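You operate a simulated robot arm through the tools that you are given. There is no shell and no other tool. Be economical: measure what you need, move in short steps, check, and stop when the job is done.

You run a simulated two-armed robot. Do the job below in one go: nothing can be reset, and whatever is moved stays where it is left.

JOB
Pick up the carton marked "eyes" from the lower board of the teal shelf with one hand, pass it to the other hand and put it on the top of the drawer cabinet. Set down upright: carton.

The check looks at the end state, three seconds after you hand in, the way a careful person would. Anything else that was tipped, shoved, dropped, spilled or broken makes it a failure.

ROBOT AND FRAMES
Two 6-joint arms with two-finger parallel grippers on one trunk, on a base that drives. Base frame: it is fixed to the floor where the robot stands at the start and does not move with it; the origin is under the middle of the robot, x ahead of it, y to its left, z up. Units: mm, rad, N and s.
The left shoulder is at the start at [-107, 177, 710], the right one opposite. With the tool pointing down near the work surface each hand reaches from about 360 to 700 mm from the robot's upright axis, wherever it stands, measured 20 degrees to its own side. Places, roughly: top of the drawer cabinet [400, 1300, 900]. Payload 1.57 kg a hand.
Tool frame (each hand has its own): the origin (TCP) lies between the finger pads and is the grasp point; the fingertips stand 30 mm ahead of it; z points along the fingers, y is the line along which they close. Largest opening 80 mm; finger width 17, thickness 12; the body of the gripper, 40 by 82 mm, starts 80 mm behind the TCP.
Orientation is that of the tool frame in the base frame, as [roll, pitch, yaw] about the fixed x, y, z axes, in that order (R = Rz(yaw) Ry(pitch) Rx(roll)). With the fingers straight down and closing along the base's y, the tool's x points along the base's -x, its y along +y and its z along -z.

CONTROLS
- The arms move only by the tool drive_tool. It takes "left_steps", "right_steps" or both (then of equal length, played together; a hand with none holds still); each is a list of rows, each a list of 7 numbers: the shift along the tool's x, y, z in m, then the turn, a rotation vector about the tool's x, y, z in rad, then the gripper command, from -1 (shut) to 1 (fully open), values between in proportion. In form: [[dx, dy, dz, rx, ry, rz, jaw], ...]. A call has 1 to 20 rows; each row is the pose to reach, as a shift and turn from the pose commanded when the call began, along the tool's axes at that moment. A row lasts 0.2 s, in which the tool goes at most 50 mm and 0.15 rad; a call with a longer step from one row to the next is refused whole, and so is a gripper value outside its range. Where a pose cannot be reached the arm comes as near as it can. A force on the tool above 40 N (or 10 N above the force at the start of the call, whichever is more), or a blocked arm, ends the call early, and 0.2 s more pass. Each finger travels about 72 mm/s and halts on what it meets, pressing with about 35 N; the grip force reading is that of the motor and also rises with nothing between the fingers. The clock runs only during rows and for 0.2 s after the last one: add rows that repeat a pose to give the fingers time. It gives the time, the measured TCP pose, the force on the tool (base axes), the opening and the grip force at its end, in the units of the frame above (readings bear some noise), with the torque about the TCP (base axes, N m) and any sound that the robot's microphone picked up.
- Cameras (640 x 400 px; columns grow to the right, rows downward): "scene" is now at [33.2, -28.5, 1420.1]; the picture's right is [-0.55, -0.84, 0.00], its down [-0.65, 0.43, -0.62] and it looks along [0.52, -0.34, -0.78] (base axes); focal length 249 px, centre (320, 200). "left" rides on the left gripper at [72, 7, -122] in its tool frame; the picture's right is [-0.09, 1.00, 0.00], its down [-0.84, -0.08, -0.54] and it looks along [-0.54, -0.05, 0.84] (tool axes); focal length 238 px, centre (320, 200). "right" rides on the right gripper at [72, -7, -122] in its tool frame; the picture's right is [0.09, 1.00, 0.00], its down [-0.84, 0.08, -0.54] and it looks along [-0.54, 0.05, 0.84] (tool axes); focal length 238 px, centre (320, 200). There is no depth. A picture from a camera that has moved, and an enlarged one, comes with that camera's place and axes in the base frame and with its lens. The place of the scene camera against the robot may be out by one fixed shift of up to 18 mm in any direction.
- camera(camera): a new picture of that camera. The clock stands still meanwhile.
- move_column(by): slides the trunk up (or, below 0, down) by that many mm; the arms and the scene camera ride with it, the base frame stays. It gives what a move gives, with no picture.
- steer(legs): drives the robot by 1 to 6 legs, each [ahead, left, turn to the left] in mm, mm and rad, along the robot's own axes; the way and the turn of a leg run together, so that a leg with both is an arc; at most 1500 mm and 3.142 rad a leg. The arms and the cameras ride along, it lands a little off, and it stops where it bumps. It gives what a move gives.
- head_to(pan, tilt): turns the head with the scene camera to pan (to the left, within 2.496 rad either way) and tilt (down, from -0.506 to 1.204), counted from straight ahead of the robot. It gives what a move gives.
- enlarge(camera, box): a new picture of the part [left, top, right, bottom] of that camera's present view, enlarged. The clock stands still meanwhile.
- job_done(): hands the job in; it is judged then, once.

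Work in short steps. Places have to be worked out from the pictures, the camera data and where the tool is seen: move nearer, look again, correct. Check each grasp and each placing, and mend what went wrong. You have 120 turns and 100 pictures in all, those below and enlarged ones among them. Open the grippers and draw the arms clear of the work before you hand the job in, unless the task says otherwise; then end with one line.

The tools are called after "Emit:" as a command line: name --argument value ..., lists and objects as JSON in quotes. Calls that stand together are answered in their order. drive_tool: Moves the arms, as the interface text tells. Its arguments: {"type":"object","properties":{"left_steps":{"type":"array","items":{"type":"array","items":{"type":"number"}}},"right_steps":{"type":"array","items":{"type":"array","items":{"type":"number"}}}},"required":[]} The other tools are called the same way: move_column (by) slides the trunk up or down; steer (legs) drives the base; head_to (pan, tilt) turns the head that bears the scene camera; camera (camera) takes a picture; enlarge (camera, box) takes an enlarged picture of a part of a camera's view; job_done () hands the job in.

At the start:

```text
time_s: 0.0
left_position: [411.4, -36.3, 999.6]
left_orientation: [-3.141, 0.001, 3.141]
left_contact_force: [-0.4, 0.0, -0.7]
left_ft_torque: [-0.01, 0.0, 0.01]
left_grip_width: 80.1
left_gripper_force: 0.0
right_position: [228.2, -345.8, 622.2]
right_orientation: [3.141, -0.001, 3.139]
right_contact_force: [0.5, -0.3, 0.2]
right_ft_torque: [0.01, 0.01, -0.01]
right_grip_width: 80.1
right_gripper_force: 0.1
trunk travel left (down, up): [-150.0, 178.0]
robot x, y, heading: [-1.7, -1.7, -0.001]
head pan, tilt: [-0.578, 0.897]
```

scene: 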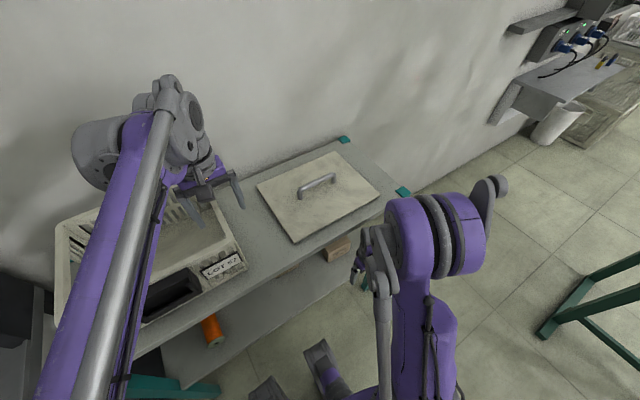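
right: 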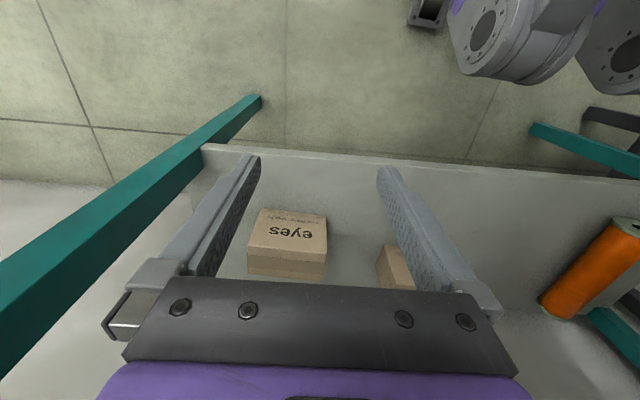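
left: 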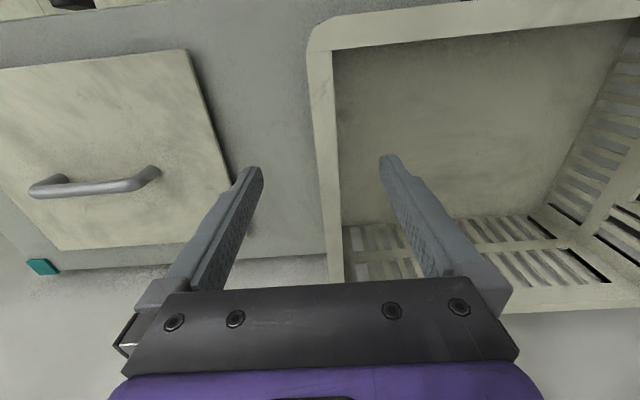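

The right wrist camera sees the "eyes" carton on the lower board. I'll take closer pictures to judge the sizes.

Emit:
enlarge --camera "right" --box '[200, 130, 460, 300]'

Emit:
enlarge --camera "scene" --box '[140, 130, 440, 330]'

```text
2.35 times, centred on (330, 215) of right
camera zoom: at [156.4, -353.0, 743.9], right [-0.09, 1.0, 0.0], down [0.84, 0.08, 0.54], along [0.54, 0.05, -0.84], focal length 561 px, centre (296, 165)
```

zoom: 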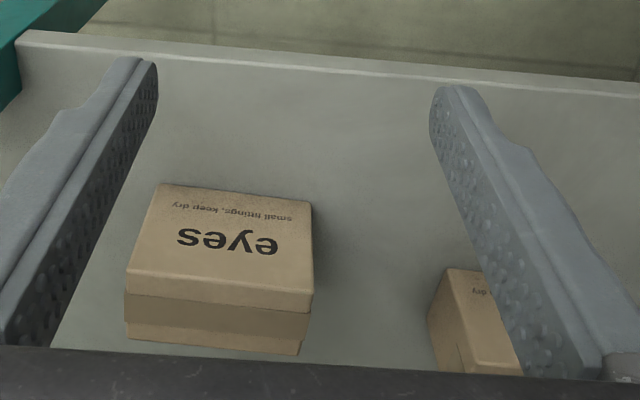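

```text
2.00 times, centred on (290, 230) of scene
camera zoom: at [33.2, -28.5, 1420.1], right [-0.55, -0.84, 0.0], down [-0.65, 0.43, -0.62], along [0.52, -0.34, -0.78], focal length 498 px, centre (380, 140)
```

zoom: 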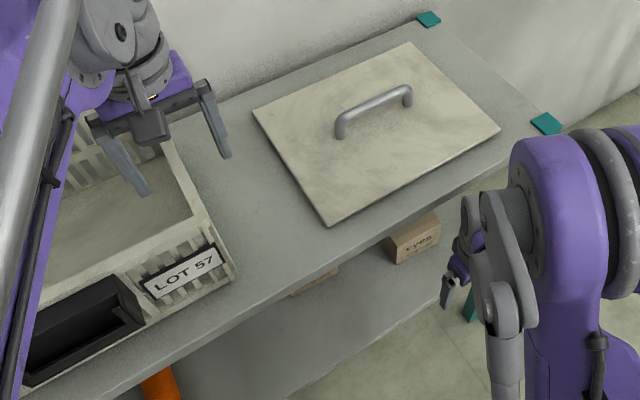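

I zoom further on the carton in the scene view to find out which face bears the text.

Emit:
enlarge --camera "scene" --box '[300, 220, 380, 270]'

Emit:
head_to --pan -0.5 --tilt 1.2

Emit:
camera --camera "scene"

```text
8.00 times, centred on (340, 245) of scene
camera zoom: at [33.2, -28.5, 1420.1], right [-0.55, -0.84, 0.0], down [-0.65, 0.43, -0.62], along [0.52, -0.34, -0.78], focal length 1994 px, centre (160, -160)
```

zoom: 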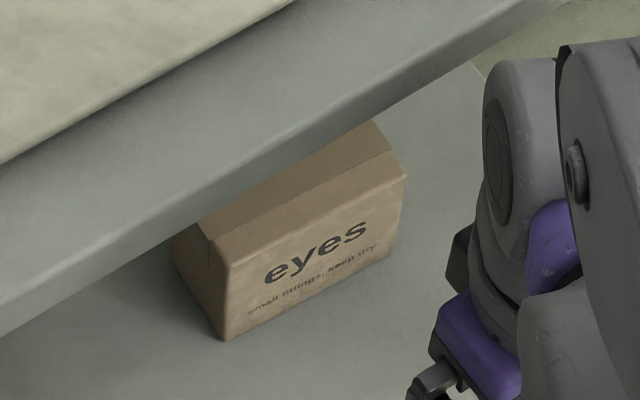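

```text
time_s: 0.8
left_position: [412.7, -34.5, 1000.9]
left_orientation: [-3.141, -0.001, 3.14]
left_contact_force: [0.6, 0.1, 0.0]
left_ft_torque: [0.03, 0.03, 0.01]
left_grip_width: 80.1
left_gripper_force: 0.1
right_position: [227.3, -345.4, 621.6]
right_orientation: [-3.141, -0.001, -3.141]
right_contact_force: [-0.6, 0.1, -0.7]
right_ft_torque: [-0.03, 0.0, -0.02]
right_grip_width: 79.9
right_gripper_force: 0.0
trunk travel left (down, up): [-150.0, 178.0]
robot x, y, heading: [-0.6, -2.0, -0.003]
head pan, tilt: [-0.499, 1.201]
```

```text
93 pictures are left
camera scene: at [18.9, -13.9, 1400.1], right [-0.48, -0.88, 0.0], down [-0.82, 0.45, -0.36], along [0.32, -0.17, -0.93], focal length 249 px, centre (320, 200)
```

scene: 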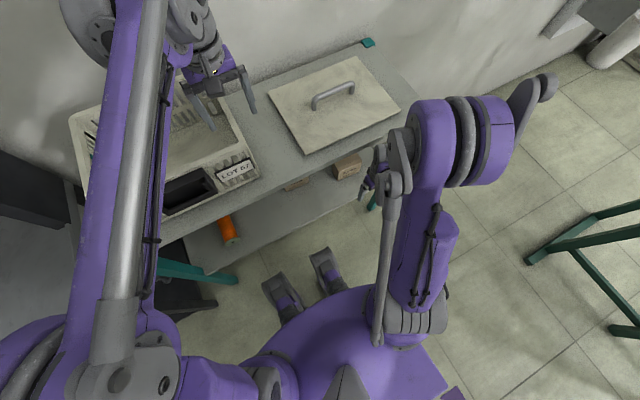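

The text is on the vertical front face. The carton measures about 105 (y) × 57 (x) × 86 (z), with its front at x≈390 and the board at z≈424. The upper board is at z≈867 with its front edge at x≈297. Next I look around for the cabinet and the free room.

Emit:
head_to --pan 1.3 --tilt 0.5

Emit:
camera --camera "scene"

Emit:
head_to --pan 2.45 --tilt 0.8

Emit:
camera --camera "scene"

Emit:
head_to --pan -2.2 --tilt 0.8

Emit:
camera --camera "scene"

```text
time_s: 2.6
left_position: [411.9, -34.5, 999.7]
left_orientation: [3.141, -0.001, -3.141]
left_contact_force: [0.3, 0.5, 1.0]
left_ft_torque: [-0.02, -0.01, 0.03]
left_grip_width: 80.2
left_gripper_force: 0.1
right_position: [228.0, -346.7, 622.6]
right_orientation: [-3.141, -0.001, 3.141]
right_contact_force: [-0.6, 0.1, -0.2]
right_ft_torque: [0.02, 0.02, -0.03]
right_grip_width: 80.3
right_gripper_force: 0.0
trunk travel left (down, up): [-150.0, 178.0]
robot x, y, heading: [1.1, -1.7, -0.003]
head pan, tilt: [1.3, 0.499]
```

```text
92 pictures are left
camera scene: at [-5.9, 100.6, 1453.7], right [0.96, -0.27, 0.0], down [-0.13, -0.46, -0.88], along [0.24, 0.85, -0.48], focal length 249 px, centre (320, 200)
```

scene: 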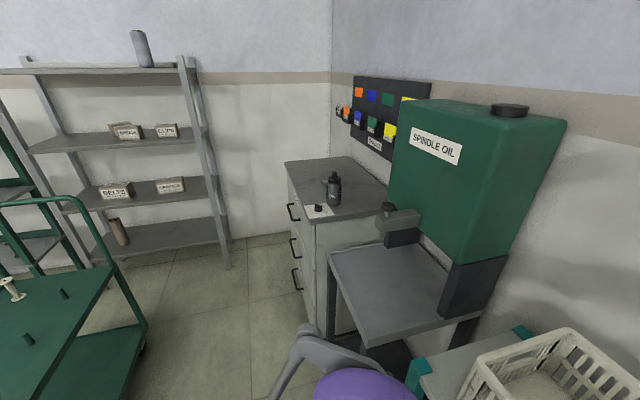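

```text
time_s: 4.0
left_position: [412.6, -35.0, 999.9]
left_orientation: [-3.141, 0.0, -3.141]
left_contact_force: [0.6, 0.7, -0.5]
left_ft_torque: [0.0, 0.02, 0.0]
left_grip_width: 79.9
left_gripper_force: 0.2
right_position: [227.8, -345.3, 622.5]
right_orientation: [3.141, -0.001, 3.141]
right_contact_force: [0.3, -0.9, 0.4]
right_ft_torque: [-0.02, 0.0, 0.04]
right_grip_width: 80.1
right_gripper_force: 0.0
trunk travel left (down, up): [-150.0, 178.0]
robot x, y, heading: [-1.4, -1.3, -0.003]
head pan, tilt: [2.45, 0.799]
```

```text
91 pictures are left
camera scene: at [-92.3, 64.4, 1427.8], right [0.64, 0.77, 0.0], down [0.55, -0.46, -0.7], along [-0.54, 0.44, -0.72], focal length 249 px, centre (320, 200)
```

scene: 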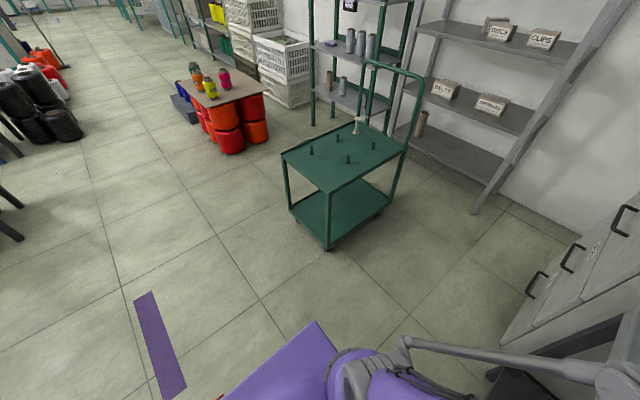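

```text
time_s: 7.7
left_position: [412.0, -34.2, 999.9]
left_orientation: [3.141, 0.0, 3.141]
left_contact_force: [-0.5, -0.2, -0.2]
left_ft_torque: [0.01, 0.0, 0.02]
left_grip_width: 80.2
left_gripper_force: 0.0
right_position: [228.5, -344.5, 622.1]
right_orientation: [3.142, 0.001, -3.141]
right_contact_force: [0.3, 0.2, 0.5]
right_ft_torque: [0.0, -0.02, 0.03]
right_grip_width: 79.6
right_gripper_force: 0.1
trunk travel left (down, up): [-150.0, 178.0]
robot x, y, heading: [0.5, 3.4, -0.003]
head pan, tilt: [-2.201, 0.799]
```

```text
90 pictures are left
camera scene: at [-77.7, -52.3, 1427.8], right [-0.81, 0.59, 0.0], down [0.42, 0.58, -0.7], along [-0.41, -0.56, -0.72], focal length 249 px, centre (320, 200)
```

scene: 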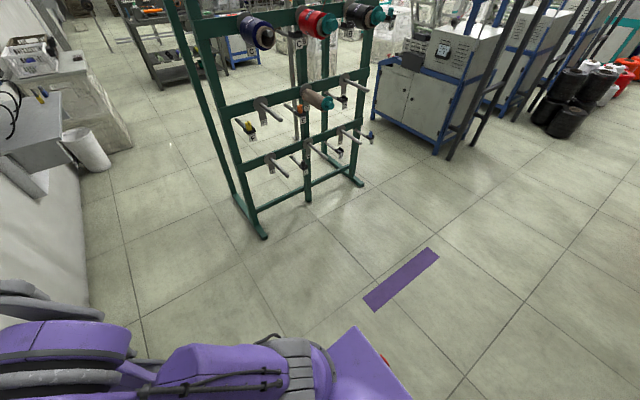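

Behind the robot is free, and the cabinet front is at x≈185 with its objects near y≈1000. Before the trunk goes down I raise and draw in the left hand.

Emit:
drive_tool --left_steps '[[0, 0, -0.04, 0, 0, 0, 1], [0.02, 0, -0.08, 0, 0, 0, 1], [0.05, 0, -0.11, 0, 0, 0, 1], [0.08, 0, -0.14, 0, 0, 0, 1], [0.12, 0, -0.15, 0, 0, 0, 1], [0.12, 0, -0.15, 0, 0, 0, 1]]'

Emit:
steer --legs '[[-170, 0, 0]]'

Emit:
move_column --by -150

Emit:
head_to --pan -0.5 --tilt 0.8

Emit:
camera --camera "scene"

Emit:
camera --camera "right"

```text
time_s: 9.1
left_position: [292.7, -33.7, 1150.7]
left_orientation: [3.141, -0.001, 3.14]
left_contact_force: [-0.6, -0.7, -0.4]
left_ft_torque: [-0.01, 0.0, 0.02]
left_grip_width: 80.4
left_gripper_force: 0.0
right_position: [228.6, -345.6, 621.6]
right_orientation: [-3.14, 0.002, -3.141]
right_contact_force: [0.1, 1.0, 0.3]
right_ft_torque: [-0.01, 0.01, 0.0]
right_grip_width: 80.4
right_gripper_force: 0.0
trunk travel left (down, up): [-150.0, 178.0]
robot x, y, heading: [0.8, -0.5, -0.001]
head pan, tilt: [-2.201, 0.799]
```

```text
time_s: 10.5
left_position: [122.5, -34.6, 1150.4]
left_orientation: [3.14, 0.0, -3.138]
left_contact_force: [-0.6, -0.3, 0.9]
left_ft_torque: [-0.01, -0.01, 0.01]
left_grip_width: 80.0
left_gripper_force: 0.1
right_position: [58.5, -344.8, 622.0]
right_orientation: [3.141, -0.002, -3.139]
right_contact_force: [-0.6, 0.2, -0.4]
right_ft_torque: [-0.03, -0.02, 0.01]
right_grip_width: 80.1
right_gripper_force: 0.1
trunk travel left (down, up): [-150.0, 178.0]
robot x, y, heading: [-171.5, 0.1, 0.001]
head pan, tilt: [-2.201, 0.799]
```

```text
time_s: 12.3
left_position: [122.5, -34.4, 1001.6]
left_orientation: [3.141, -0.001, -3.138]
left_contact_force: [-0.6, 0.4, 0.0]
left_ft_torque: [-0.01, 0.02, -0.02]
left_grip_width: 79.8
left_gripper_force: 0.0
right_position: [58.7, -345.5, 472.4]
right_orientation: [3.141, 0.0, -3.138]
right_contact_force: [-0.2, 0.0, -1.1]
right_ft_torque: [0.0, -0.01, -0.03]
right_grip_width: 80.1
right_gripper_force: 0.1
trunk travel left (down, up): [0.0, 328.0]
robot x, y, heading: [-171.9, 5.3, 0.001]
head pan, tilt: [-2.201, 0.799]
```

```text
time_s: 14.0
left_position: [122.9, -34.7, 1001.3]
left_orientation: [-3.14, -0.002, -3.137]
left_contact_force: [-0.3, -0.1, 0.1]
left_ft_torque: [0.04, 0.02, -0.01]
left_grip_width: 80.1
left_gripper_force: 0.0
right_position: [61.3, -344.1, 471.6]
right_orientation: [3.14, -0.001, -3.138]
right_contact_force: [-0.8, -0.3, 0.2]
right_ft_torque: [-0.01, 0.01, 0.0]
right_grip_width: 80.1
right_gripper_force: 0.2
trunk travel left (down, up): [0.0, 328.0]
robot x, y, heading: [-172.7, -3.4, 0.005]
head pan, tilt: [-0.499, 0.799]
```

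```text
89 pictures are left
camera scene: at [-86.5, -25.8, 1275.0], right [-0.48, -0.88, 0.0], down [-0.63, 0.34, -0.7], along [0.61, -0.33, -0.72], focal length 249 px, centre (320, 200)
```

scene: 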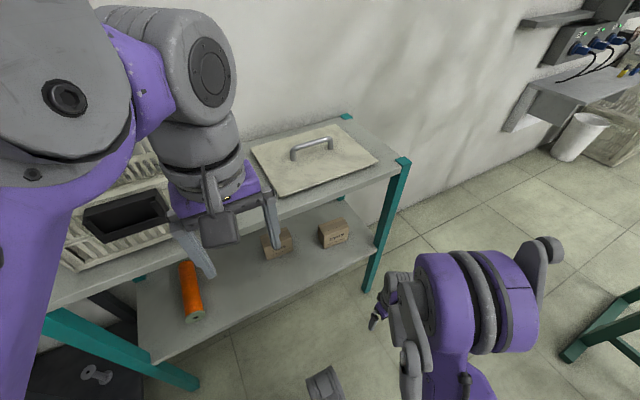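

```text
88 pictures are left
camera right: at [-11.7, -352.8, 593.9], right [-0.1, 1.0, 0.0], down [0.84, 0.08, 0.54], along [0.54, 0.05, -0.84], focal length 238 px, centre (320, 200)
```

right: 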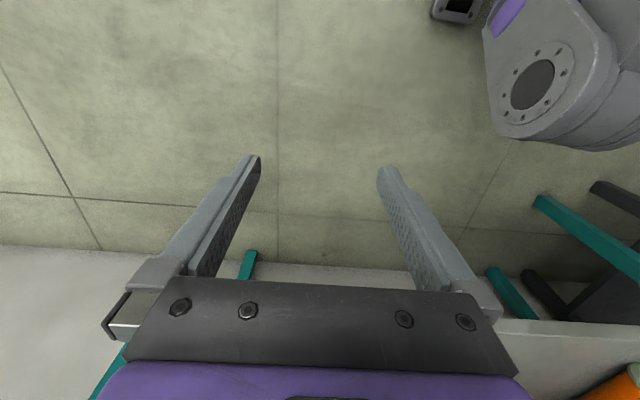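

The carton is now fully in view. I zoom in on the cartons for the gaps and on the right wrist for its height.

Emit:
enlarge --camera "scene" --box '[240, 180, 400, 280]'

Emit:
enlarge --camera "scene" --box '[340, 220, 580, 370]'

```text
4.00 times, centred on (320, 230) of scene
camera zoom: at [-86.5, -25.8, 1275.0], right [-0.48, -0.88, 0.0], down [-0.63, 0.34, -0.7], along [0.61, -0.33, -0.72], focal length 997 px, centre (320, 80)
```

zoom: 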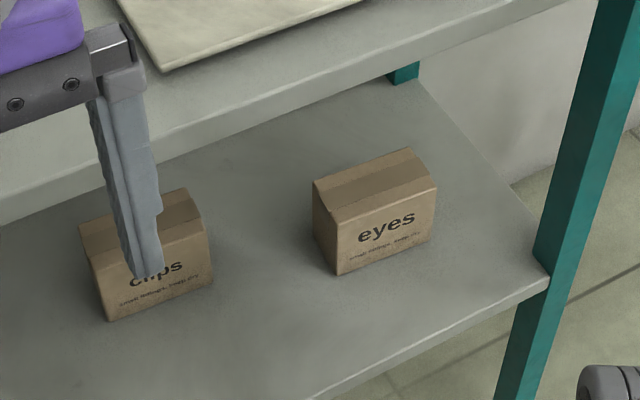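

```text
2.67 times, centred on (460, 295) of scene
camera zoom: at [-86.5, -25.8, 1275.0], right [-0.48, -0.88, 0.0], down [-0.63, 0.34, -0.7], along [0.61, -0.33, -0.72], focal length 665 px, centre (-53, -53)
```

zoom: 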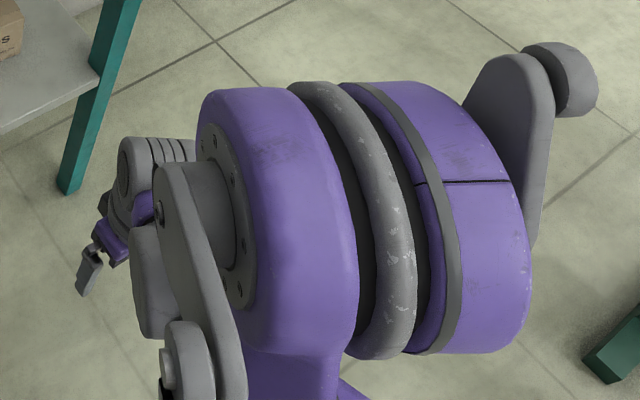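

The gap between "eyes" (y≈-321…-424) and "clips" is about 115 mm, and the carton is yawed about -5°. I turn the right tool about 94° so it closes along x; I'll enter through the gap and slide onto the carton.

Emit:
drive_tool --right_steps '[[0, 0, 0, 0, 0, 0.14, 1], [0, 0, 0, 0, 0, 0.28, 1], [0, 0, 0, 0, 0, 0.42, 1], [0, 0, 0, 0, 0, 0.56, 1], [0, 0, 0, 0, 0, 0.7, 1], [0, 0, 0, 0, 0, 0.84, 1], [0, 0, 0, 0, 0, 0.98, 1], [0, 0, 0, 0, 0, 1.12, 1], [0, 0, 0, 0, 0, 1.26, 1], [0, 0, 0, 0, 0, 1.4, 1], [0, 0, 0, 0, 0, 1.54, 1], [0, 0, 0, 0, 0, 1.64, 1], [0, 0, 0, 0, 0, 1.64, 1]]'

Emit:
camera --camera "scene"

```text
time_s: 16.8
left_position: [123.6, -34.4, 1001.5]
left_orientation: [-3.141, 0.0, -3.138]
left_contact_force: [0.6, 0.1, 0.2]
left_ft_torque: [-0.01, 0.02, -0.03]
left_grip_width: 80.1
left_gripper_force: 0.0
right_position: [59.2, -345.6, 471.7]
right_orientation: [3.139, -0.001, 1.503]
right_contact_force: [0.1, 0.0, 0.1]
right_ft_torque: [-0.04, -0.02, 0.0]
right_grip_width: 79.8
right_gripper_force: 0.2
trunk travel left (down, up): [0.0, 328.0]
robot x, y, heading: [-170.9, 1.9, -0.001]
head pan, tilt: [-0.499, 0.799]
```

```text
85 pictures are left
camera scene: at [-86.4, -25.7, 1275.0], right [-0.48, -0.88, 0.0], down [-0.63, 0.34, -0.7], along [0.61, -0.33, -0.72], focal length 249 px, centre (320, 200)
```

scene: 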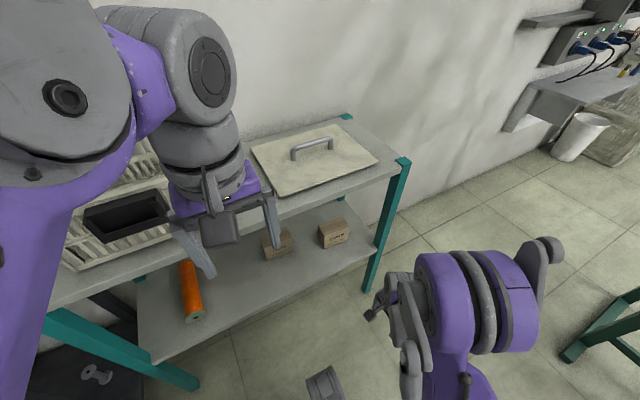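

The turn worked; tool y is now about base +x and tool x about base +y. I move to (220, -263, 495), still in front of the shelf, and look with the right camera.

Emit:
drive_tool --right_steps '[[0.025, 0.038, -0.01, 0, 0, 0, 1], [0.05, 0.076, -0.02, 0, 0, 0, 1], [0.075, 0.115, -0.023, 0, 0, 0, 1], [0.094, 0.154, -0.023, 0, 0, 0, 1], [0.094, 0.154, -0.023, 0, 0, 0, 1]]'

Emit:
camera --camera "right"

Emit:
camera --camera "scene"

```text
time_s: 18.0
left_position: [124.0, -35.2, 1001.0]
left_orientation: [3.141, 0.002, -3.139]
left_contact_force: [0.4, 0.3, -0.6]
left_ft_torque: [0.02, 0.02, 0.02]
left_grip_width: 79.9
left_gripper_force: 0.1
right_position: [220.5, -262.2, 495.3]
right_orientation: [-3.141, -0.001, 1.505]
right_contact_force: [0.3, -0.5, -0.2]
right_ft_torque: [0.01, 0.01, 0.0]
right_grip_width: 80.0
right_gripper_force: 0.1
trunk travel left (down, up): [0.0, 328.0]
robot x, y, heading: [-168.4, -1.8, -0.002]
head pan, tilt: [-0.499, 0.799]
```

```text
84 pictures are left
camera right: at [217.8, -190.6, 617.4], right [1.0, 0.03, 0.0], down [0.02, -0.84, 0.54], along [0.01, -0.54, -0.84], focal length 238 px, centre (320, 200)
```

right: 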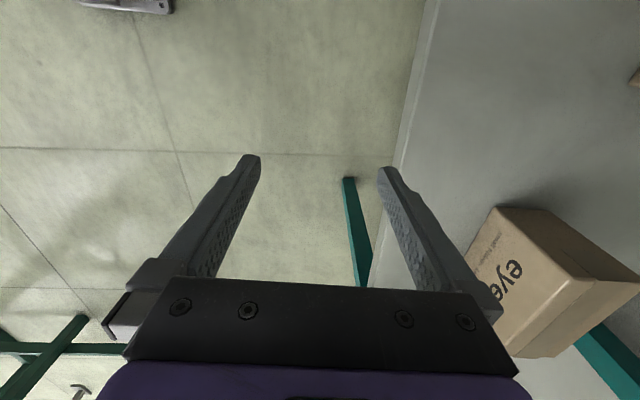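

```text
83 pictures are left
camera scene: at [-86.5, -25.7, 1275.0], right [-0.48, -0.88, 0.0], down [-0.63, 0.34, -0.7], along [0.61, -0.33, -0.72], focal length 249 px, centre (320, 200)
```

scene: 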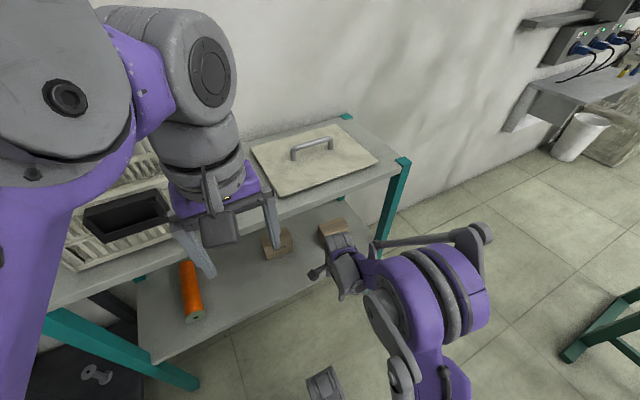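

The fit now gives board z≈418 and the carton's front +y corner at about (397, -320). I zoom in on the carton for its depth.

Emit:
enlarge --camera "right" --box '[440, 180, 640, 380]'

```text
2.00 times, centred on (540, 280) of right
camera zoom: at [217.8, -190.6, 617.4], right [1.0, 0.03, 0.0], down [0.02, -0.84, 0.54], along [0.01, -0.54, -0.84], focal length 477 px, centre (-120, 40)
```

zoom: 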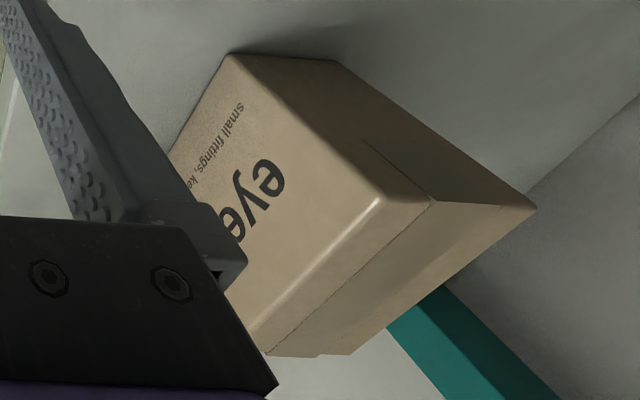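

Carton centre is at about (421, -376), size 107×57×89, top z≈507, yaw about -3.5°, which matches the tool. I go halfway in through the gap, then check.

Emit:
drive_tool --right_steps '[[0.003, 0.035, 0.005, 0, 0, 0, 1], [0.006, 0.07, 0.01, 0, 0, 0, 1], [0.009, 0.105, 0.015, 0, 0, 0, 1], [0.009, 0.105, 0.015, 0, 0, 0, 1]]'

Emit:
camera --camera "scene"

Emit:
camera --camera "right"

```text
time_s: 19.0
left_position: [122.8, -34.1, 1000.7]
left_orientation: [-3.141, 0.0, -3.138]
left_contact_force: [0.8, 0.9, -1.0]
left_ft_torque: [0.0, -0.02, 0.01]
left_grip_width: 79.9
left_gripper_force: 0.1
right_position: [324.4, -261.0, 483.1]
right_orientation: [3.142, 0.003, 1.504]
right_contact_force: [-0.3, -1.4, -0.1]
right_ft_torque: [0.01, 0.03, -0.02]
right_grip_width: 80.1
right_gripper_force: 0.1
trunk travel left (down, up): [0.0, 328.0]
robot x, y, heading: [-169.4, -5.7, 0.001]
head pan, tilt: [-0.499, 0.799]
```

```text
81 pictures are left
camera scene: at [-86.6, -25.7, 1275.0], right [-0.48, -0.88, 0.0], down [-0.63, 0.34, -0.7], along [0.61, -0.33, -0.72], focal length 249 px, centre (320, 200)
```

scene: 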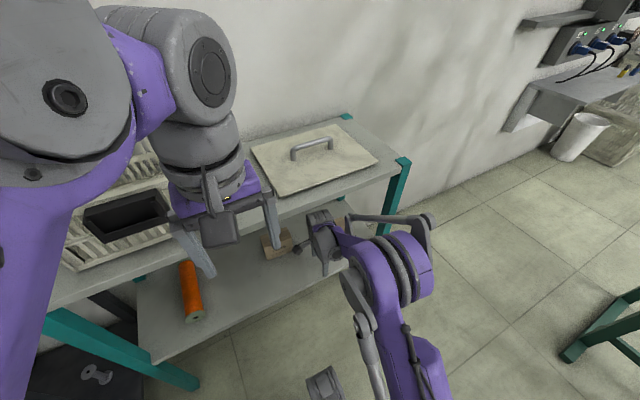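

```text
80 pictures are left
camera right: at [323.3, -189.6, 603.9], right [1.0, 0.03, 0.0], down [0.02, -0.84, 0.54], along [0.01, -0.54, -0.84], focal length 238 px, centre (320, 200)
```

right: 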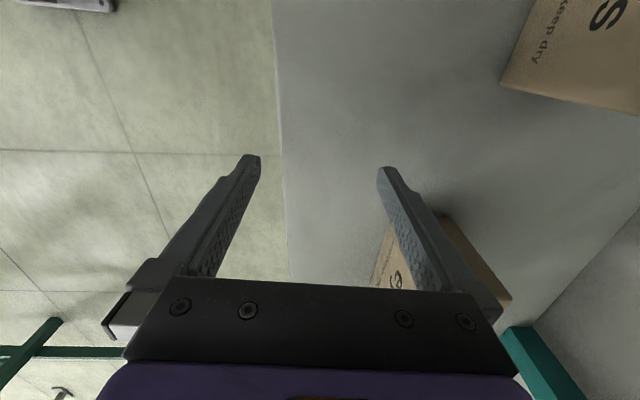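

The path is clear: the elbow is in front of the shelf and the clips carton's near corner is at y≈-208. I go in the remaining 104 mm.

Emit:
drive_tool --right_steps '[[0.002, 0.035, 0.003, 0, 0, 0, 1], [0.004, 0.07, 0.006, 0, 0, 0, 1], [0.005, 0.104, 0.009, 0, 0, 0, 1], [0.005, 0.104, 0.009, 0, 0, 0, 1]]'

Emit:
camera --camera "right"

Emit:
camera --camera "scene"

```text
time_s: 20.0
left_position: [105.1, -34.3, 1004.8]
left_orientation: [-3.142, 0.016, 3.141]
left_contact_force: [-0.7, -0.6, -0.8]
left_ft_torque: [0.02, 0.0, 0.0]
left_grip_width: 79.9
left_gripper_force: 0.1
right_position: [413.3, -262.6, 477.1]
right_orientation: [3.127, -0.001, 1.502]
right_contact_force: [0.3, 0.2, 0.5]
right_ft_torque: [-0.02, 0.0, -0.02]
right_grip_width: 80.2
right_gripper_force: 0.0
trunk travel left (down, up): [0.0, 328.0]
robot x, y, heading: [-171.2, 1.1, -0.001]
head pan, tilt: [-0.499, 0.799]
```

```text
79 pictures are left
camera right: at [410.5, -191.1, 599.0], right [1.0, 0.02, 0.02], down [0.01, -0.84, 0.54], along [0.03, -0.54, -0.84], focal length 238 px, centre (320, 200)
```

right: 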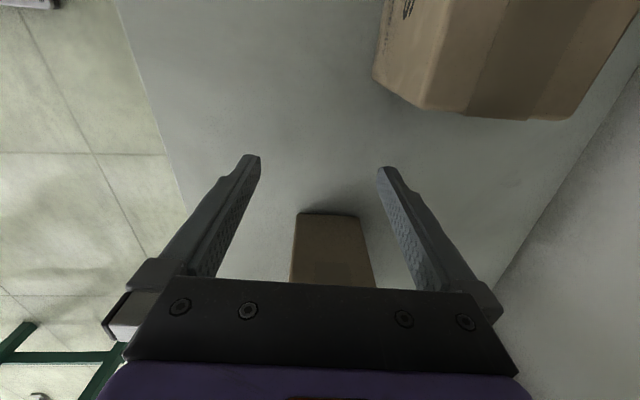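

```text
78 pictures are left
camera scene: at [-108.4, -25.4, 1276.0], right [-0.48, -0.88, -0.01], down [-0.62, 0.34, -0.71], along [0.62, -0.33, -0.71], focal length 249 px, centre (320, 200)
```

scene: 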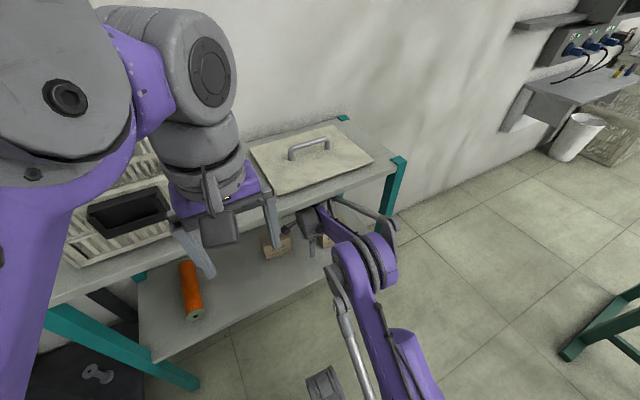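

The left hand and head camera shifted about 18 mm and pitched 0.016 rad, so an arm link is pressing on something, probably the upper board's edge. I back off at once and check.

Emit:
drive_tool --right_steps '[[0, -0.035, 0, 0, 0, 0, 1], [0, -0.07, 0, 0, 0, 0, 1], [0, -0.07, 0, 0, 0, 0, 1]]'

Emit:
camera --camera "scene"

```text
time_s: 20.8
left_position: [124.6, -34.2, 1000.6]
left_orientation: [-3.141, -0.001, -3.137]
left_contact_force: [-0.1, 0.4, -0.7]
left_ft_torque: [0.02, 0.0, 0.02]
left_grip_width: 80.2
left_gripper_force: 0.0
right_position: [359.1, -256.2, 473.6]
right_orientation: [3.141, -0.001, 1.504]
right_contact_force: [0.7, -0.7, -0.4]
right_ft_torque: [0.02, -0.02, -0.01]
right_grip_width: 79.8
right_gripper_force: 0.0
trunk travel left (down, up): [0.0, 328.0]
robot x, y, heading: [-168.4, 0.0, 0.005]
head pan, tilt: [-0.499, 0.799]
```

```text
77 pictures are left
camera scene: at [-85.8, -25.8, 1275.1], right [-0.48, -0.88, 0.0], down [-0.63, 0.34, -0.7], along [0.61, -0.33, -0.72], focal length 249 px, centre (320, 200)
```

scene: 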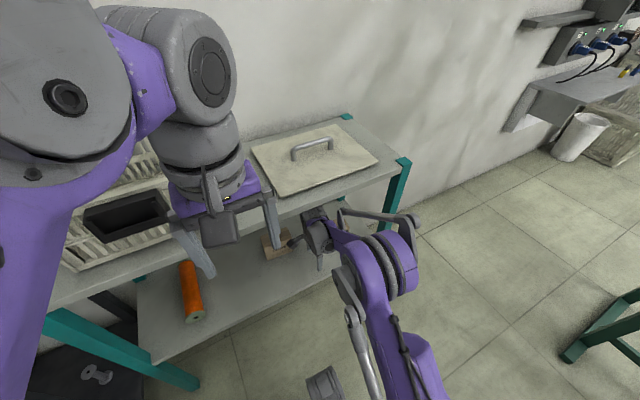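

Everything sprang back and the shelf is unmoved. I look closer at the arm against the upper board's edge.

Emit:
enlarge --camera "scene" --box '[260, 170, 460, 320]'

```text
2.67 times, centred on (360, 245) of scene
camera zoom: at [-85.8, -25.8, 1275.1], right [-0.48, -0.88, 0.0], down [-0.63, 0.34, -0.7], along [0.61, -0.33, -0.72], focal length 665 px, centre (213, 80)
```

zoom: 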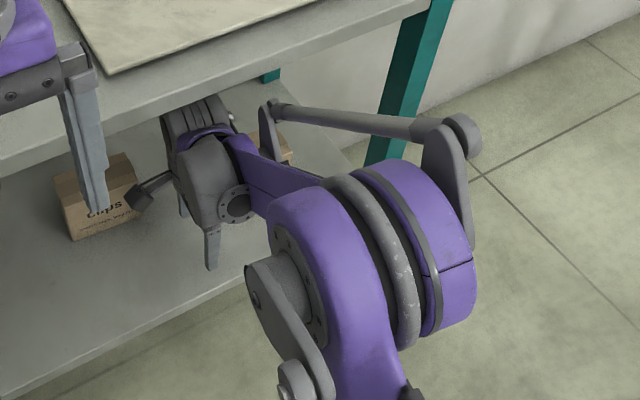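

Before trying again I want a side view of the forearm under the board. I lower and tilt the left hand in front of the shelf to use its camera.

Emit:
drive_tool --left_steps '[[0, 0, 0.04, 0, -0.1, 0, 1], [-0.01, 0, 0.08, 0, -0.2, 0, 1], [-0.02, 0, 0.12, 0, -0.3, 0, 1], [-0.03, 0, 0.16, 0, -0.4, 0, 1], [-0.04, 0, 0.2, 0, -0.5, 0, 1], [-0.04, 0, 0.24, 0, -0.6, 0, 1], [-0.04, 0, 0.26, 0, -0.6, 0, 1], [-0.04, 0, 0.26, 0, -0.6, 0, 1]]'

Emit:
camera --camera "left"

```text
time_s: 22.6
left_position: [162.3, -35.6, 739.1]
left_orientation: [3.141, 0.602, -3.138]
left_contact_force: [-0.1, -0.2, 0.0]
left_ft_torque: [-0.01, 0.01, -0.01]
left_grip_width: 80.1
left_gripper_force: 0.1
right_position: [358.1, -255.5, 473.2]
right_orientation: [-3.141, -0.001, 1.506]
right_contact_force: [0.1, 0.0, -0.1]
right_ft_torque: [0.0, -0.03, -0.02]
right_grip_width: 80.0
right_gripper_force: 0.0
trunk travel left (down, up): [0.0, 328.0]
robot x, y, heading: [-165.6, 0.6, 0.002]
head pan, tilt: [-0.499, 0.799]
```

```text
75 pictures are left
camera left: at [33.2, -29.0, 798.2], right [0.07, 1.0, 0.05], down [0.38, -0.08, 0.92], along [0.92, -0.05, -0.39], focal length 238 px, centre (320, 200)
```

left: 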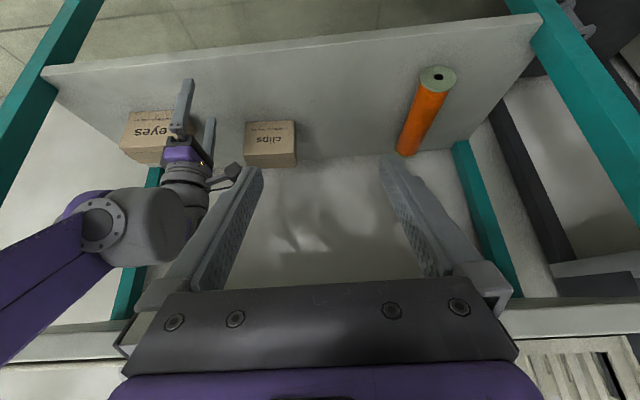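

The side view indicates the forearm or its rod met the upper board's front edge (underside z≈820). I back the right hand out, drive the base back 40 mm, and tilt the hand 40° about its closing axis to lower the wrist and forearm.

Emit:
drive_tool --right_steps '[[0, -0.04, 0, 0, 0, 0, 1], [0, -0.08, -0.01, 0, 0, 0, 1], [0, -0.12, -0.02, 0, 0, 0, 1], [0, -0.14, -0.02, 0, 0, 0, 1], [0, -0.14, -0.02, 0, 0, 0, 1]]'

Emit:
steer --legs '[[-40, 0, 0]]'

Emit:
drive_tool --right_steps '[[0, 0.01, 0, 0, -0.14, 0, 1], [0, 0.02, 0, 0, -0.28, 0, 1], [0, 0.03, 0, 0, -0.42, 0, 1], [0, 0.04, 0, 0, -0.56, 0, 1], [0, 0.04, 0, 0, -0.7, 0, 1], [0, 0.04, 0, 0, -0.7, 0, 1]]'

Emit:
camera --camera "left"

Emit:
camera --camera "right"

```text
time_s: 23.8
left_position: [162.1, -34.5, 739.0]
left_orientation: [-3.141, 0.599, -3.137]
left_contact_force: [0.1, 0.3, -0.3]
left_ft_torque: [0.01, -0.01, -0.01]
left_grip_width: 80.0
left_gripper_force: 0.1
right_position: [221.6, -245.4, 493.2]
right_orientation: [3.14, 0.001, 1.503]
right_contact_force: [0.4, -0.5, 0.3]
right_ft_torque: [0.0, -0.01, 0.0]
right_grip_width: 80.3
right_gripper_force: 0.1
trunk travel left (down, up): [0.0, 328.0]
robot x, y, heading: [-167.0, 0.5, 0.002]
head pan, tilt: [-0.499, 0.799]
```

```text
time_s: 24.7
left_position: [121.5, -35.4, 739.2]
left_orientation: [-3.141, 0.602, -3.137]
left_contact_force: [-0.3, 1.2, 0.6]
left_ft_torque: [0.02, -0.01, -0.01]
left_grip_width: 79.7
left_gripper_force: 0.1
right_position: [180.8, -246.4, 494.3]
right_orientation: [-3.141, -0.001, 1.503]
right_contact_force: [-0.4, -0.2, -0.4]
right_ft_torque: [0.0, -0.06, 0.0]
right_grip_width: 80.0
right_gripper_force: 0.0
trunk travel left (down, up): [0.0, 328.0]
robot x, y, heading: [-211.8, -0.1, 0.002]
head pan, tilt: [-0.499, 0.799]
```

```text
time_s: 26.1
left_position: [121.3, -34.1, 739.0]
left_orientation: [3.141, 0.6, -3.139]
left_contact_force: [-2.6, 10.7, -10.7]
left_ft_torque: [0.69, 0.29, 0.13]
left_grip_width: 70.8
left_gripper_force: 0.0
right_position: [221.7, -249.7, 493.6]
right_orientation: [-3.142, 0.701, 1.503]
right_contact_force: [0.0, -0.1, -0.3]
right_ft_torque: [0.03, 0.0, 0.03]
right_grip_width: 80.0
right_gripper_force: 0.1
trunk travel left (down, up): [0.0, 328.0]
robot x, y, heading: [-209.2, 0.5, -0.0]
head pan, tilt: [-0.499, 0.799]
```

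```text
74 pictures are left
camera left: at [-6.9, -28.6, 798.2], right [0.07, 1.0, 0.05], down [0.39, -0.08, 0.92], along [0.92, -0.05, -0.39], focal length 238 px, centre (320, 200)
```

left: 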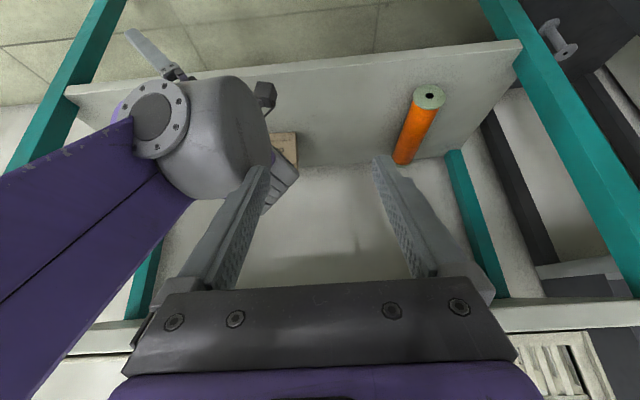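

```text
73 pictures are left
camera right: at [224.5, -117.0, 540.8], right [1.0, 0.0, -0.06], down [0.06, -0.29, 0.95], along [-0.01, -0.96, -0.29], focal length 238 px, centre (320, 200)
```

right: 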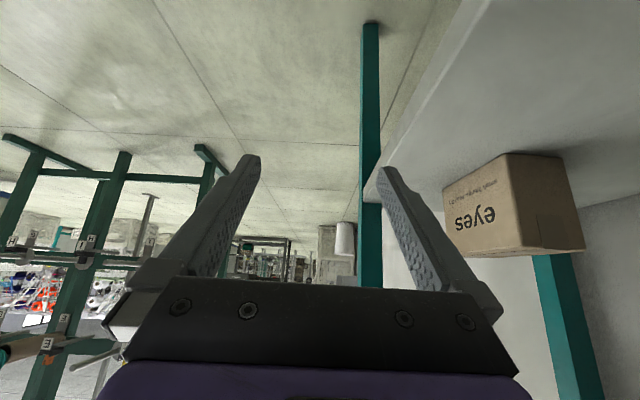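

The right wrist is leaning on the left finger. I move the left hand away to +y.

Emit:
drive_tool --left_steps '[[0, 0.04, 0, 0, 0, 0, 1], [0, 0.08, 0, 0, 0, 0, 1], [0, 0.12, 0, 0, 0, 0, 1], [0, 0.16, 0, 0, 0, 0, 1], [0, 0.2, 0, 0, 0, 0, 1], [0, 0.2, 0, 0, 0, 0, 1]]'

Emit:
camera --camera "left"

Emit:
camera --camera "scene"

Emit:
enlarge --camera "right" --box '[420, 130, 600, 270]'

```text
time_s: 27.5
left_position: [121.2, 165.3, 739.8]
left_orientation: [3.141, 0.602, -3.138]
left_contact_force: [-0.2, 0.4, 0.0]
left_ft_torque: [0.02, 0.0, 0.02]
left_grip_width: 79.6
left_gripper_force: 0.1
right_position: [221.4, -249.6, 494.8]
right_orientation: [3.141, 0.699, 1.503]
right_contact_force: [0.1, -0.8, 0.1]
right_ft_torque: [0.01, -0.01, -0.04]
right_grip_width: 79.8
right_gripper_force: 0.1
trunk travel left (down, up): [0.0, 328.0]
robot x, y, heading: [-201.9, -1.9, 0.003]
head pan, tilt: [-0.499, 0.799]
```

```text
72 pictures are left
camera left: at [-7.7, 172.7, 798.7], right [0.07, 1.0, 0.05], down [0.38, -0.08, 0.92], along [0.92, -0.05, -0.39], focal length 238 px, centre (320, 200)
```

left: 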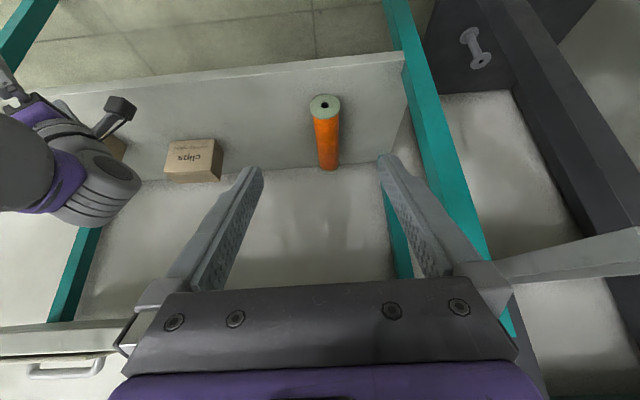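

```text
71 pictures are left
camera scene: at [-126.2, -25.9, 1275.0], right [-0.48, -0.88, 0.0], down [-0.63, 0.34, -0.7], along [0.61, -0.33, -0.72], focal length 249 px, centre (320, 200)
```

scene: 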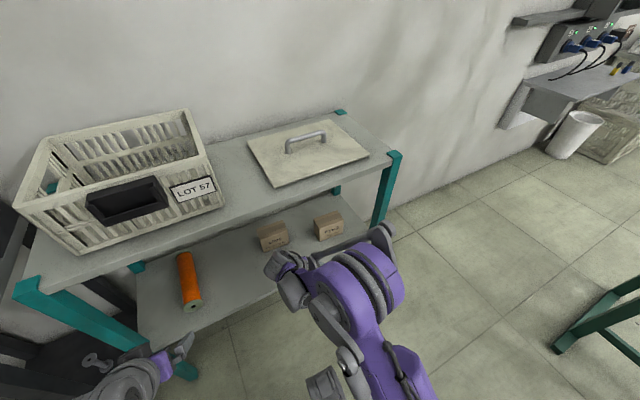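

```text
2.86 times, centred on (510, 200) of right
camera zoom: at [224.5, -116.7, 540.8], right [1.0, 0.0, -0.06], down [0.06, -0.3, 0.95], along [-0.01, -0.96, -0.29], focal length 681 px, centre (-223, 200)
```

zoom: 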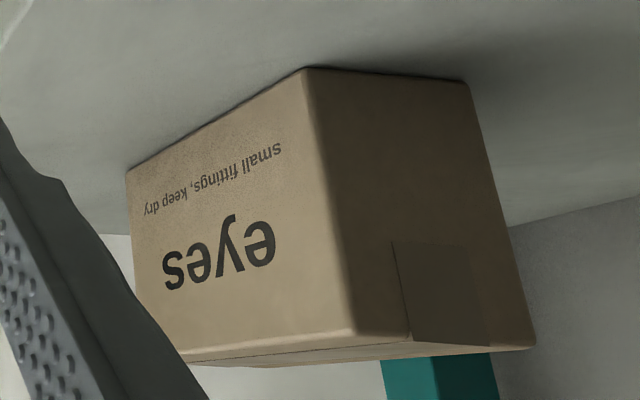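

Contact is gone. The refined carton front runs from (396, -321) to (388, -427), top z≈510. I move 140 mm straight in along tool y and check for disturbance.

Emit:
drive_tool --right_steps '[[0, 0.035, 0, 0, 0, 0, 1], [0, 0.07, 0, 0, 0, 0, 1], [0, 0.105, 0, 0, 0, 0, 1], [0, 0.14, 0, 0, 0, 0, 1], [0, 0.14, 0, 0, 0, 0, 1]]'

Emit:
camera --camera "scene"

Emit:
camera --camera "right"

```text
time_s: 28.7
left_position: [121.8, 165.6, 740.0]
left_orientation: [-3.14, 0.6, -3.138]
left_contact_force: [0.1, -0.2, -0.6]
left_ft_torque: [0.01, 0.03, 0.0]
left_grip_width: 80.1
left_gripper_force: 0.0
right_position: [361.5, -258.3, 495.3]
right_orientation: [3.141, 0.699, 1.505]
right_contact_force: [0.2, 0.3, -0.4]
right_ft_torque: [0.02, 0.01, 0.0]
right_grip_width: 80.3
right_gripper_force: 0.1
trunk travel left (down, up): [0.0, 328.0]
robot x, y, heading: [-209.2, -2.1, -0.0]
head pan, tilt: [-0.499, 0.799]
```

```text
69 pictures are left
camera scene: at [-126.2, -25.9, 1275.0], right [-0.48, -0.88, 0.0], down [-0.63, 0.34, -0.7], along [0.61, -0.33, -0.72], focal length 249 px, centre (320, 200)
```

scene: 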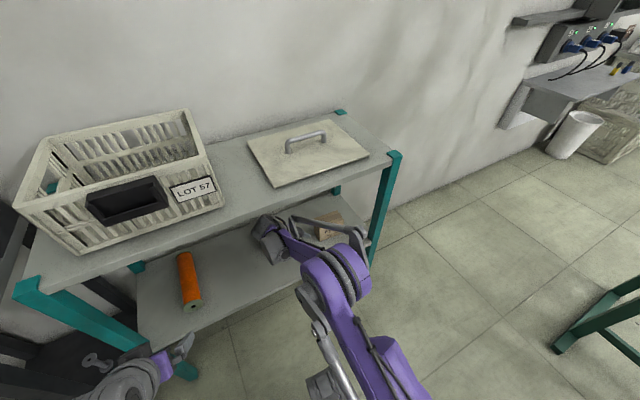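

```text
68 pictures are left
camera right: at [363.7, -125.9, 542.2], right [1.0, 0.0, -0.06], down [0.06, -0.3, 0.95], along [-0.01, -0.96, -0.29], focal length 238 px, centre (320, 200)
```

right: 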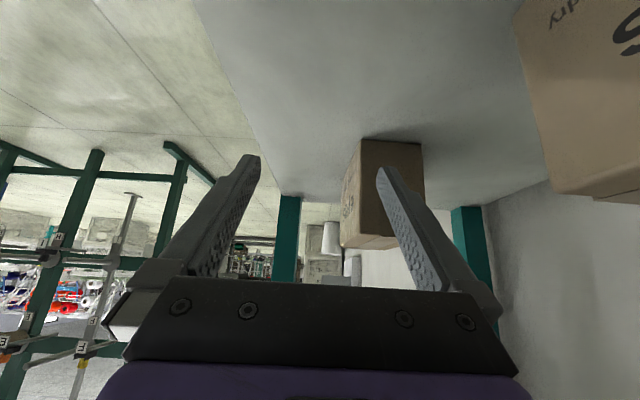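

No disturbance so far, and the carton lies straight ahead for the slide. I go the remaining 67 mm.

Emit:
drive_tool --right_steps '[[0, 0.025, 0, 0, 0, 0, 1], [0, 0.05, 0, 0, 0, 0, 1], [0, 0.067, 0, 0, 0, 0, 1], [0, 0.067, 0, 0, 0, 0, 1]]'

Emit:
camera --camera "right"

Emit:
camera --camera "scene"

```text
time_s: 29.7
left_position: [121.5, 166.1, 738.8]
left_orientation: [3.141, 0.6, -3.139]
left_contact_force: [1.0, -0.5, 0.2]
left_ft_torque: [0.01, -0.03, -0.01]
left_grip_width: 80.1
left_gripper_force: 0.1
right_position: [426.7, -262.9, 495.5]
right_orientation: [3.141, 0.701, 1.504]
right_contact_force: [0.5, -0.3, -0.1]
right_ft_torque: [0.02, 0.01, -0.02]
right_grip_width: 80.4
right_gripper_force: 0.1
trunk travel left (down, up): [0.0, 328.0]
robot x, y, heading: [-207.2, -3.3, 0.001]
head pan, tilt: [-0.499, 0.799]
```

```text
67 pictures are left
camera right: at [429.4, -130.1, 542.0], right [1.0, 0.0, -0.06], down [0.06, -0.3, 0.95], along [-0.01, -0.96, -0.29], focal length 238 px, centre (320, 200)
```

right: 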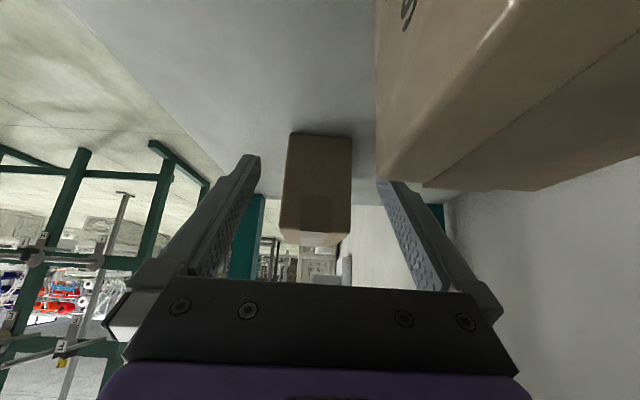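

```text
66 pictures are left
camera scene: at [-126.2, -25.9, 1275.0], right [-0.48, -0.88, 0.0], down [-0.63, 0.34, -0.7], along [0.61, -0.33, -0.72], focal length 249 px, centre (320, 200)
```

scene: 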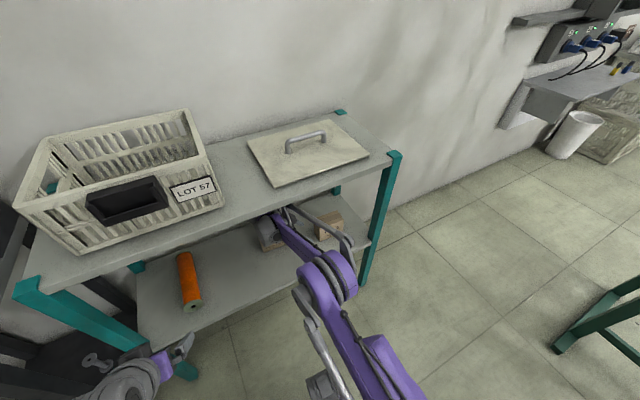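

The carton is well centred between the fingers and nothing was disturbed. I slide 85 mm onto it and down 13 mm.

Emit:
drive_tool --right_steps '[[-0.0142, 0, 0.0162, 0, 0, 0, 1], [-0.0283, 0, 0.0323, 0, 0, 0, 1], [-0.0425, 0, 0.0485, 0, 0, 0, 1], [-0.0566, 0, 0.0647, 0, 0, 0, 1], [-0.0566, 0, 0.0647, 0, 0, 0, 1]]'

Emit:
camera --camera "right"

```text
time_s: 30.9
left_position: [121.9, 166.4, 739.2]
left_orientation: [-3.141, 0.601, -3.139]
left_contact_force: [0.2, -0.3, 0.8]
left_ft_torque: [0.02, -0.01, 0.0]
left_grip_width: 80.1
left_gripper_force: 0.0
right_position: [420.1, -348.6, 480.5]
right_orientation: [-3.141, 0.701, 1.507]
right_contact_force: [0.7, -0.4, -0.3]
right_ft_torque: [0.04, -0.04, 0.04]
right_grip_width: 80.1
right_gripper_force: 0.1
trunk travel left (down, up): [0.0, 328.0]
robot x, y, heading: [-206.2, -1.0, 0.004]
head pan, tilt: [-0.499, 0.799]
```

```text
65 pictures are left
camera right: at [423.3, -216.0, 526.4], right [1.0, 0.0, -0.06], down [0.06, -0.3, 0.95], along [-0.01, -0.96, -0.3], focal length 238 px, centre (320, 200)
```

right: 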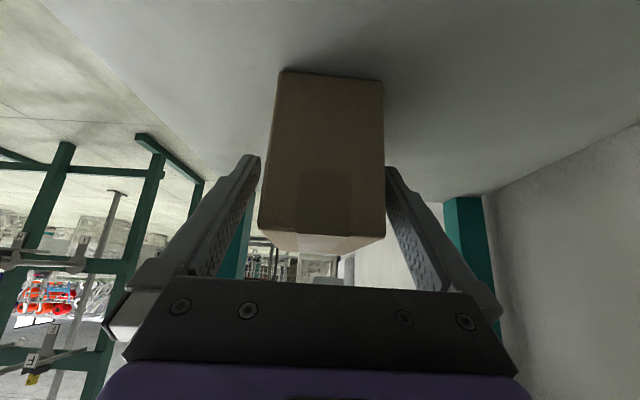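

The carton sits between the fingers, so I close.

Emit:
drive_tool --right_steps '[[0, 0, 0, 0, 0, 0, -1], [0, 0, 0, 0, 0, 0, -1], [0, 0, 0, 0, 0, 0, -1], [0, 0, 0, 0, 0, 0, -1], [0, 0, 0, 0, 0, 0, -1]]'

Emit:
camera --camera "right"

```text
time_s: 32.1
left_position: [121.7, 166.9, 738.8]
left_orientation: [3.141, 0.601, -3.139]
left_contact_force: [-0.7, -0.8, -0.4]
left_ft_torque: [0.0, 0.0, 0.01]
left_grip_width: 80.1
left_gripper_force: 0.1
right_position: [420.1, -348.7, 480.1]
right_orientation: [3.141, 0.7, 1.504]
right_contact_force: [1.5, -0.9, 1.1]
right_ft_torque: [-0.05, -0.12, -0.01]
right_grip_width: 59.7
right_gripper_force: 35.2
trunk travel left (down, up): [0.0, 328.0]
robot x, y, heading: [-206.9, -1.1, -0.001]
head pan, tilt: [-0.499, 0.799]
```

```text
64 pictures are left
camera right: at [423.4, -215.9, 526.5], right [1.0, 0.0, -0.06], down [0.06, -0.3, 0.95], along [-0.01, -0.96, -0.29], focal length 238 px, centre (320, 200)
```

right: 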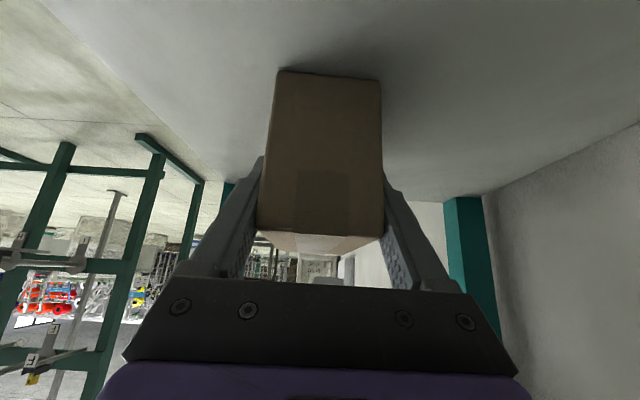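

The grip holds at 59.7 mm and 35 N. I lift 25 mm and check.

Emit:
drive_tool --right_steps '[[-0.004, 0, -0.0048, 0, 0, 0, -1], [-0.008, 0, -0.0096, 0, 0, 0, -1], [-0.0161, 0, -0.0191, 0, 0, 0, -1], [-0.0161, 0, -0.0191, 0, 0, 0, -1]]'

Emit:
camera --camera "right"

```text
time_s: 33.1
left_position: [122.7, 165.8, 738.4]
left_orientation: [3.141, 0.601, -3.137]
left_contact_force: [-0.4, 0.2, -0.1]
left_ft_torque: [0.02, -0.03, 0.02]
left_grip_width: 79.8
left_gripper_force: 0.0
right_position: [421.3, -349.9, 505.0]
right_orientation: [-3.142, 0.701, 1.506]
right_contact_force: [-0.7, 0.0, -2.0]
right_ft_torque: [0.05, -0.01, 0.01]
right_grip_width: 59.6
right_gripper_force: 35.3
trunk travel left (down, up): [0.0, 328.0]
robot x, y, heading: [-206.9, -2.3, 0.005]
head pan, tilt: [-0.499, 0.799]
```

```text
63 pictures are left
camera right: at [424.8, -216.5, 552.3], right [1.0, 0.0, -0.06], down [0.06, -0.3, 0.95], along [-0.01, -0.96, -0.3], focal length 238 px, centre (320, 200)
```

right: 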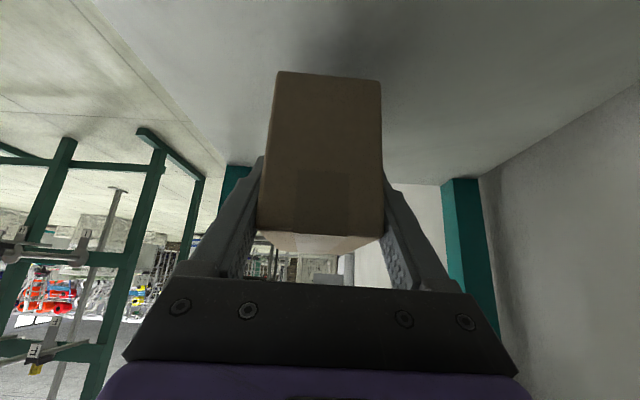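

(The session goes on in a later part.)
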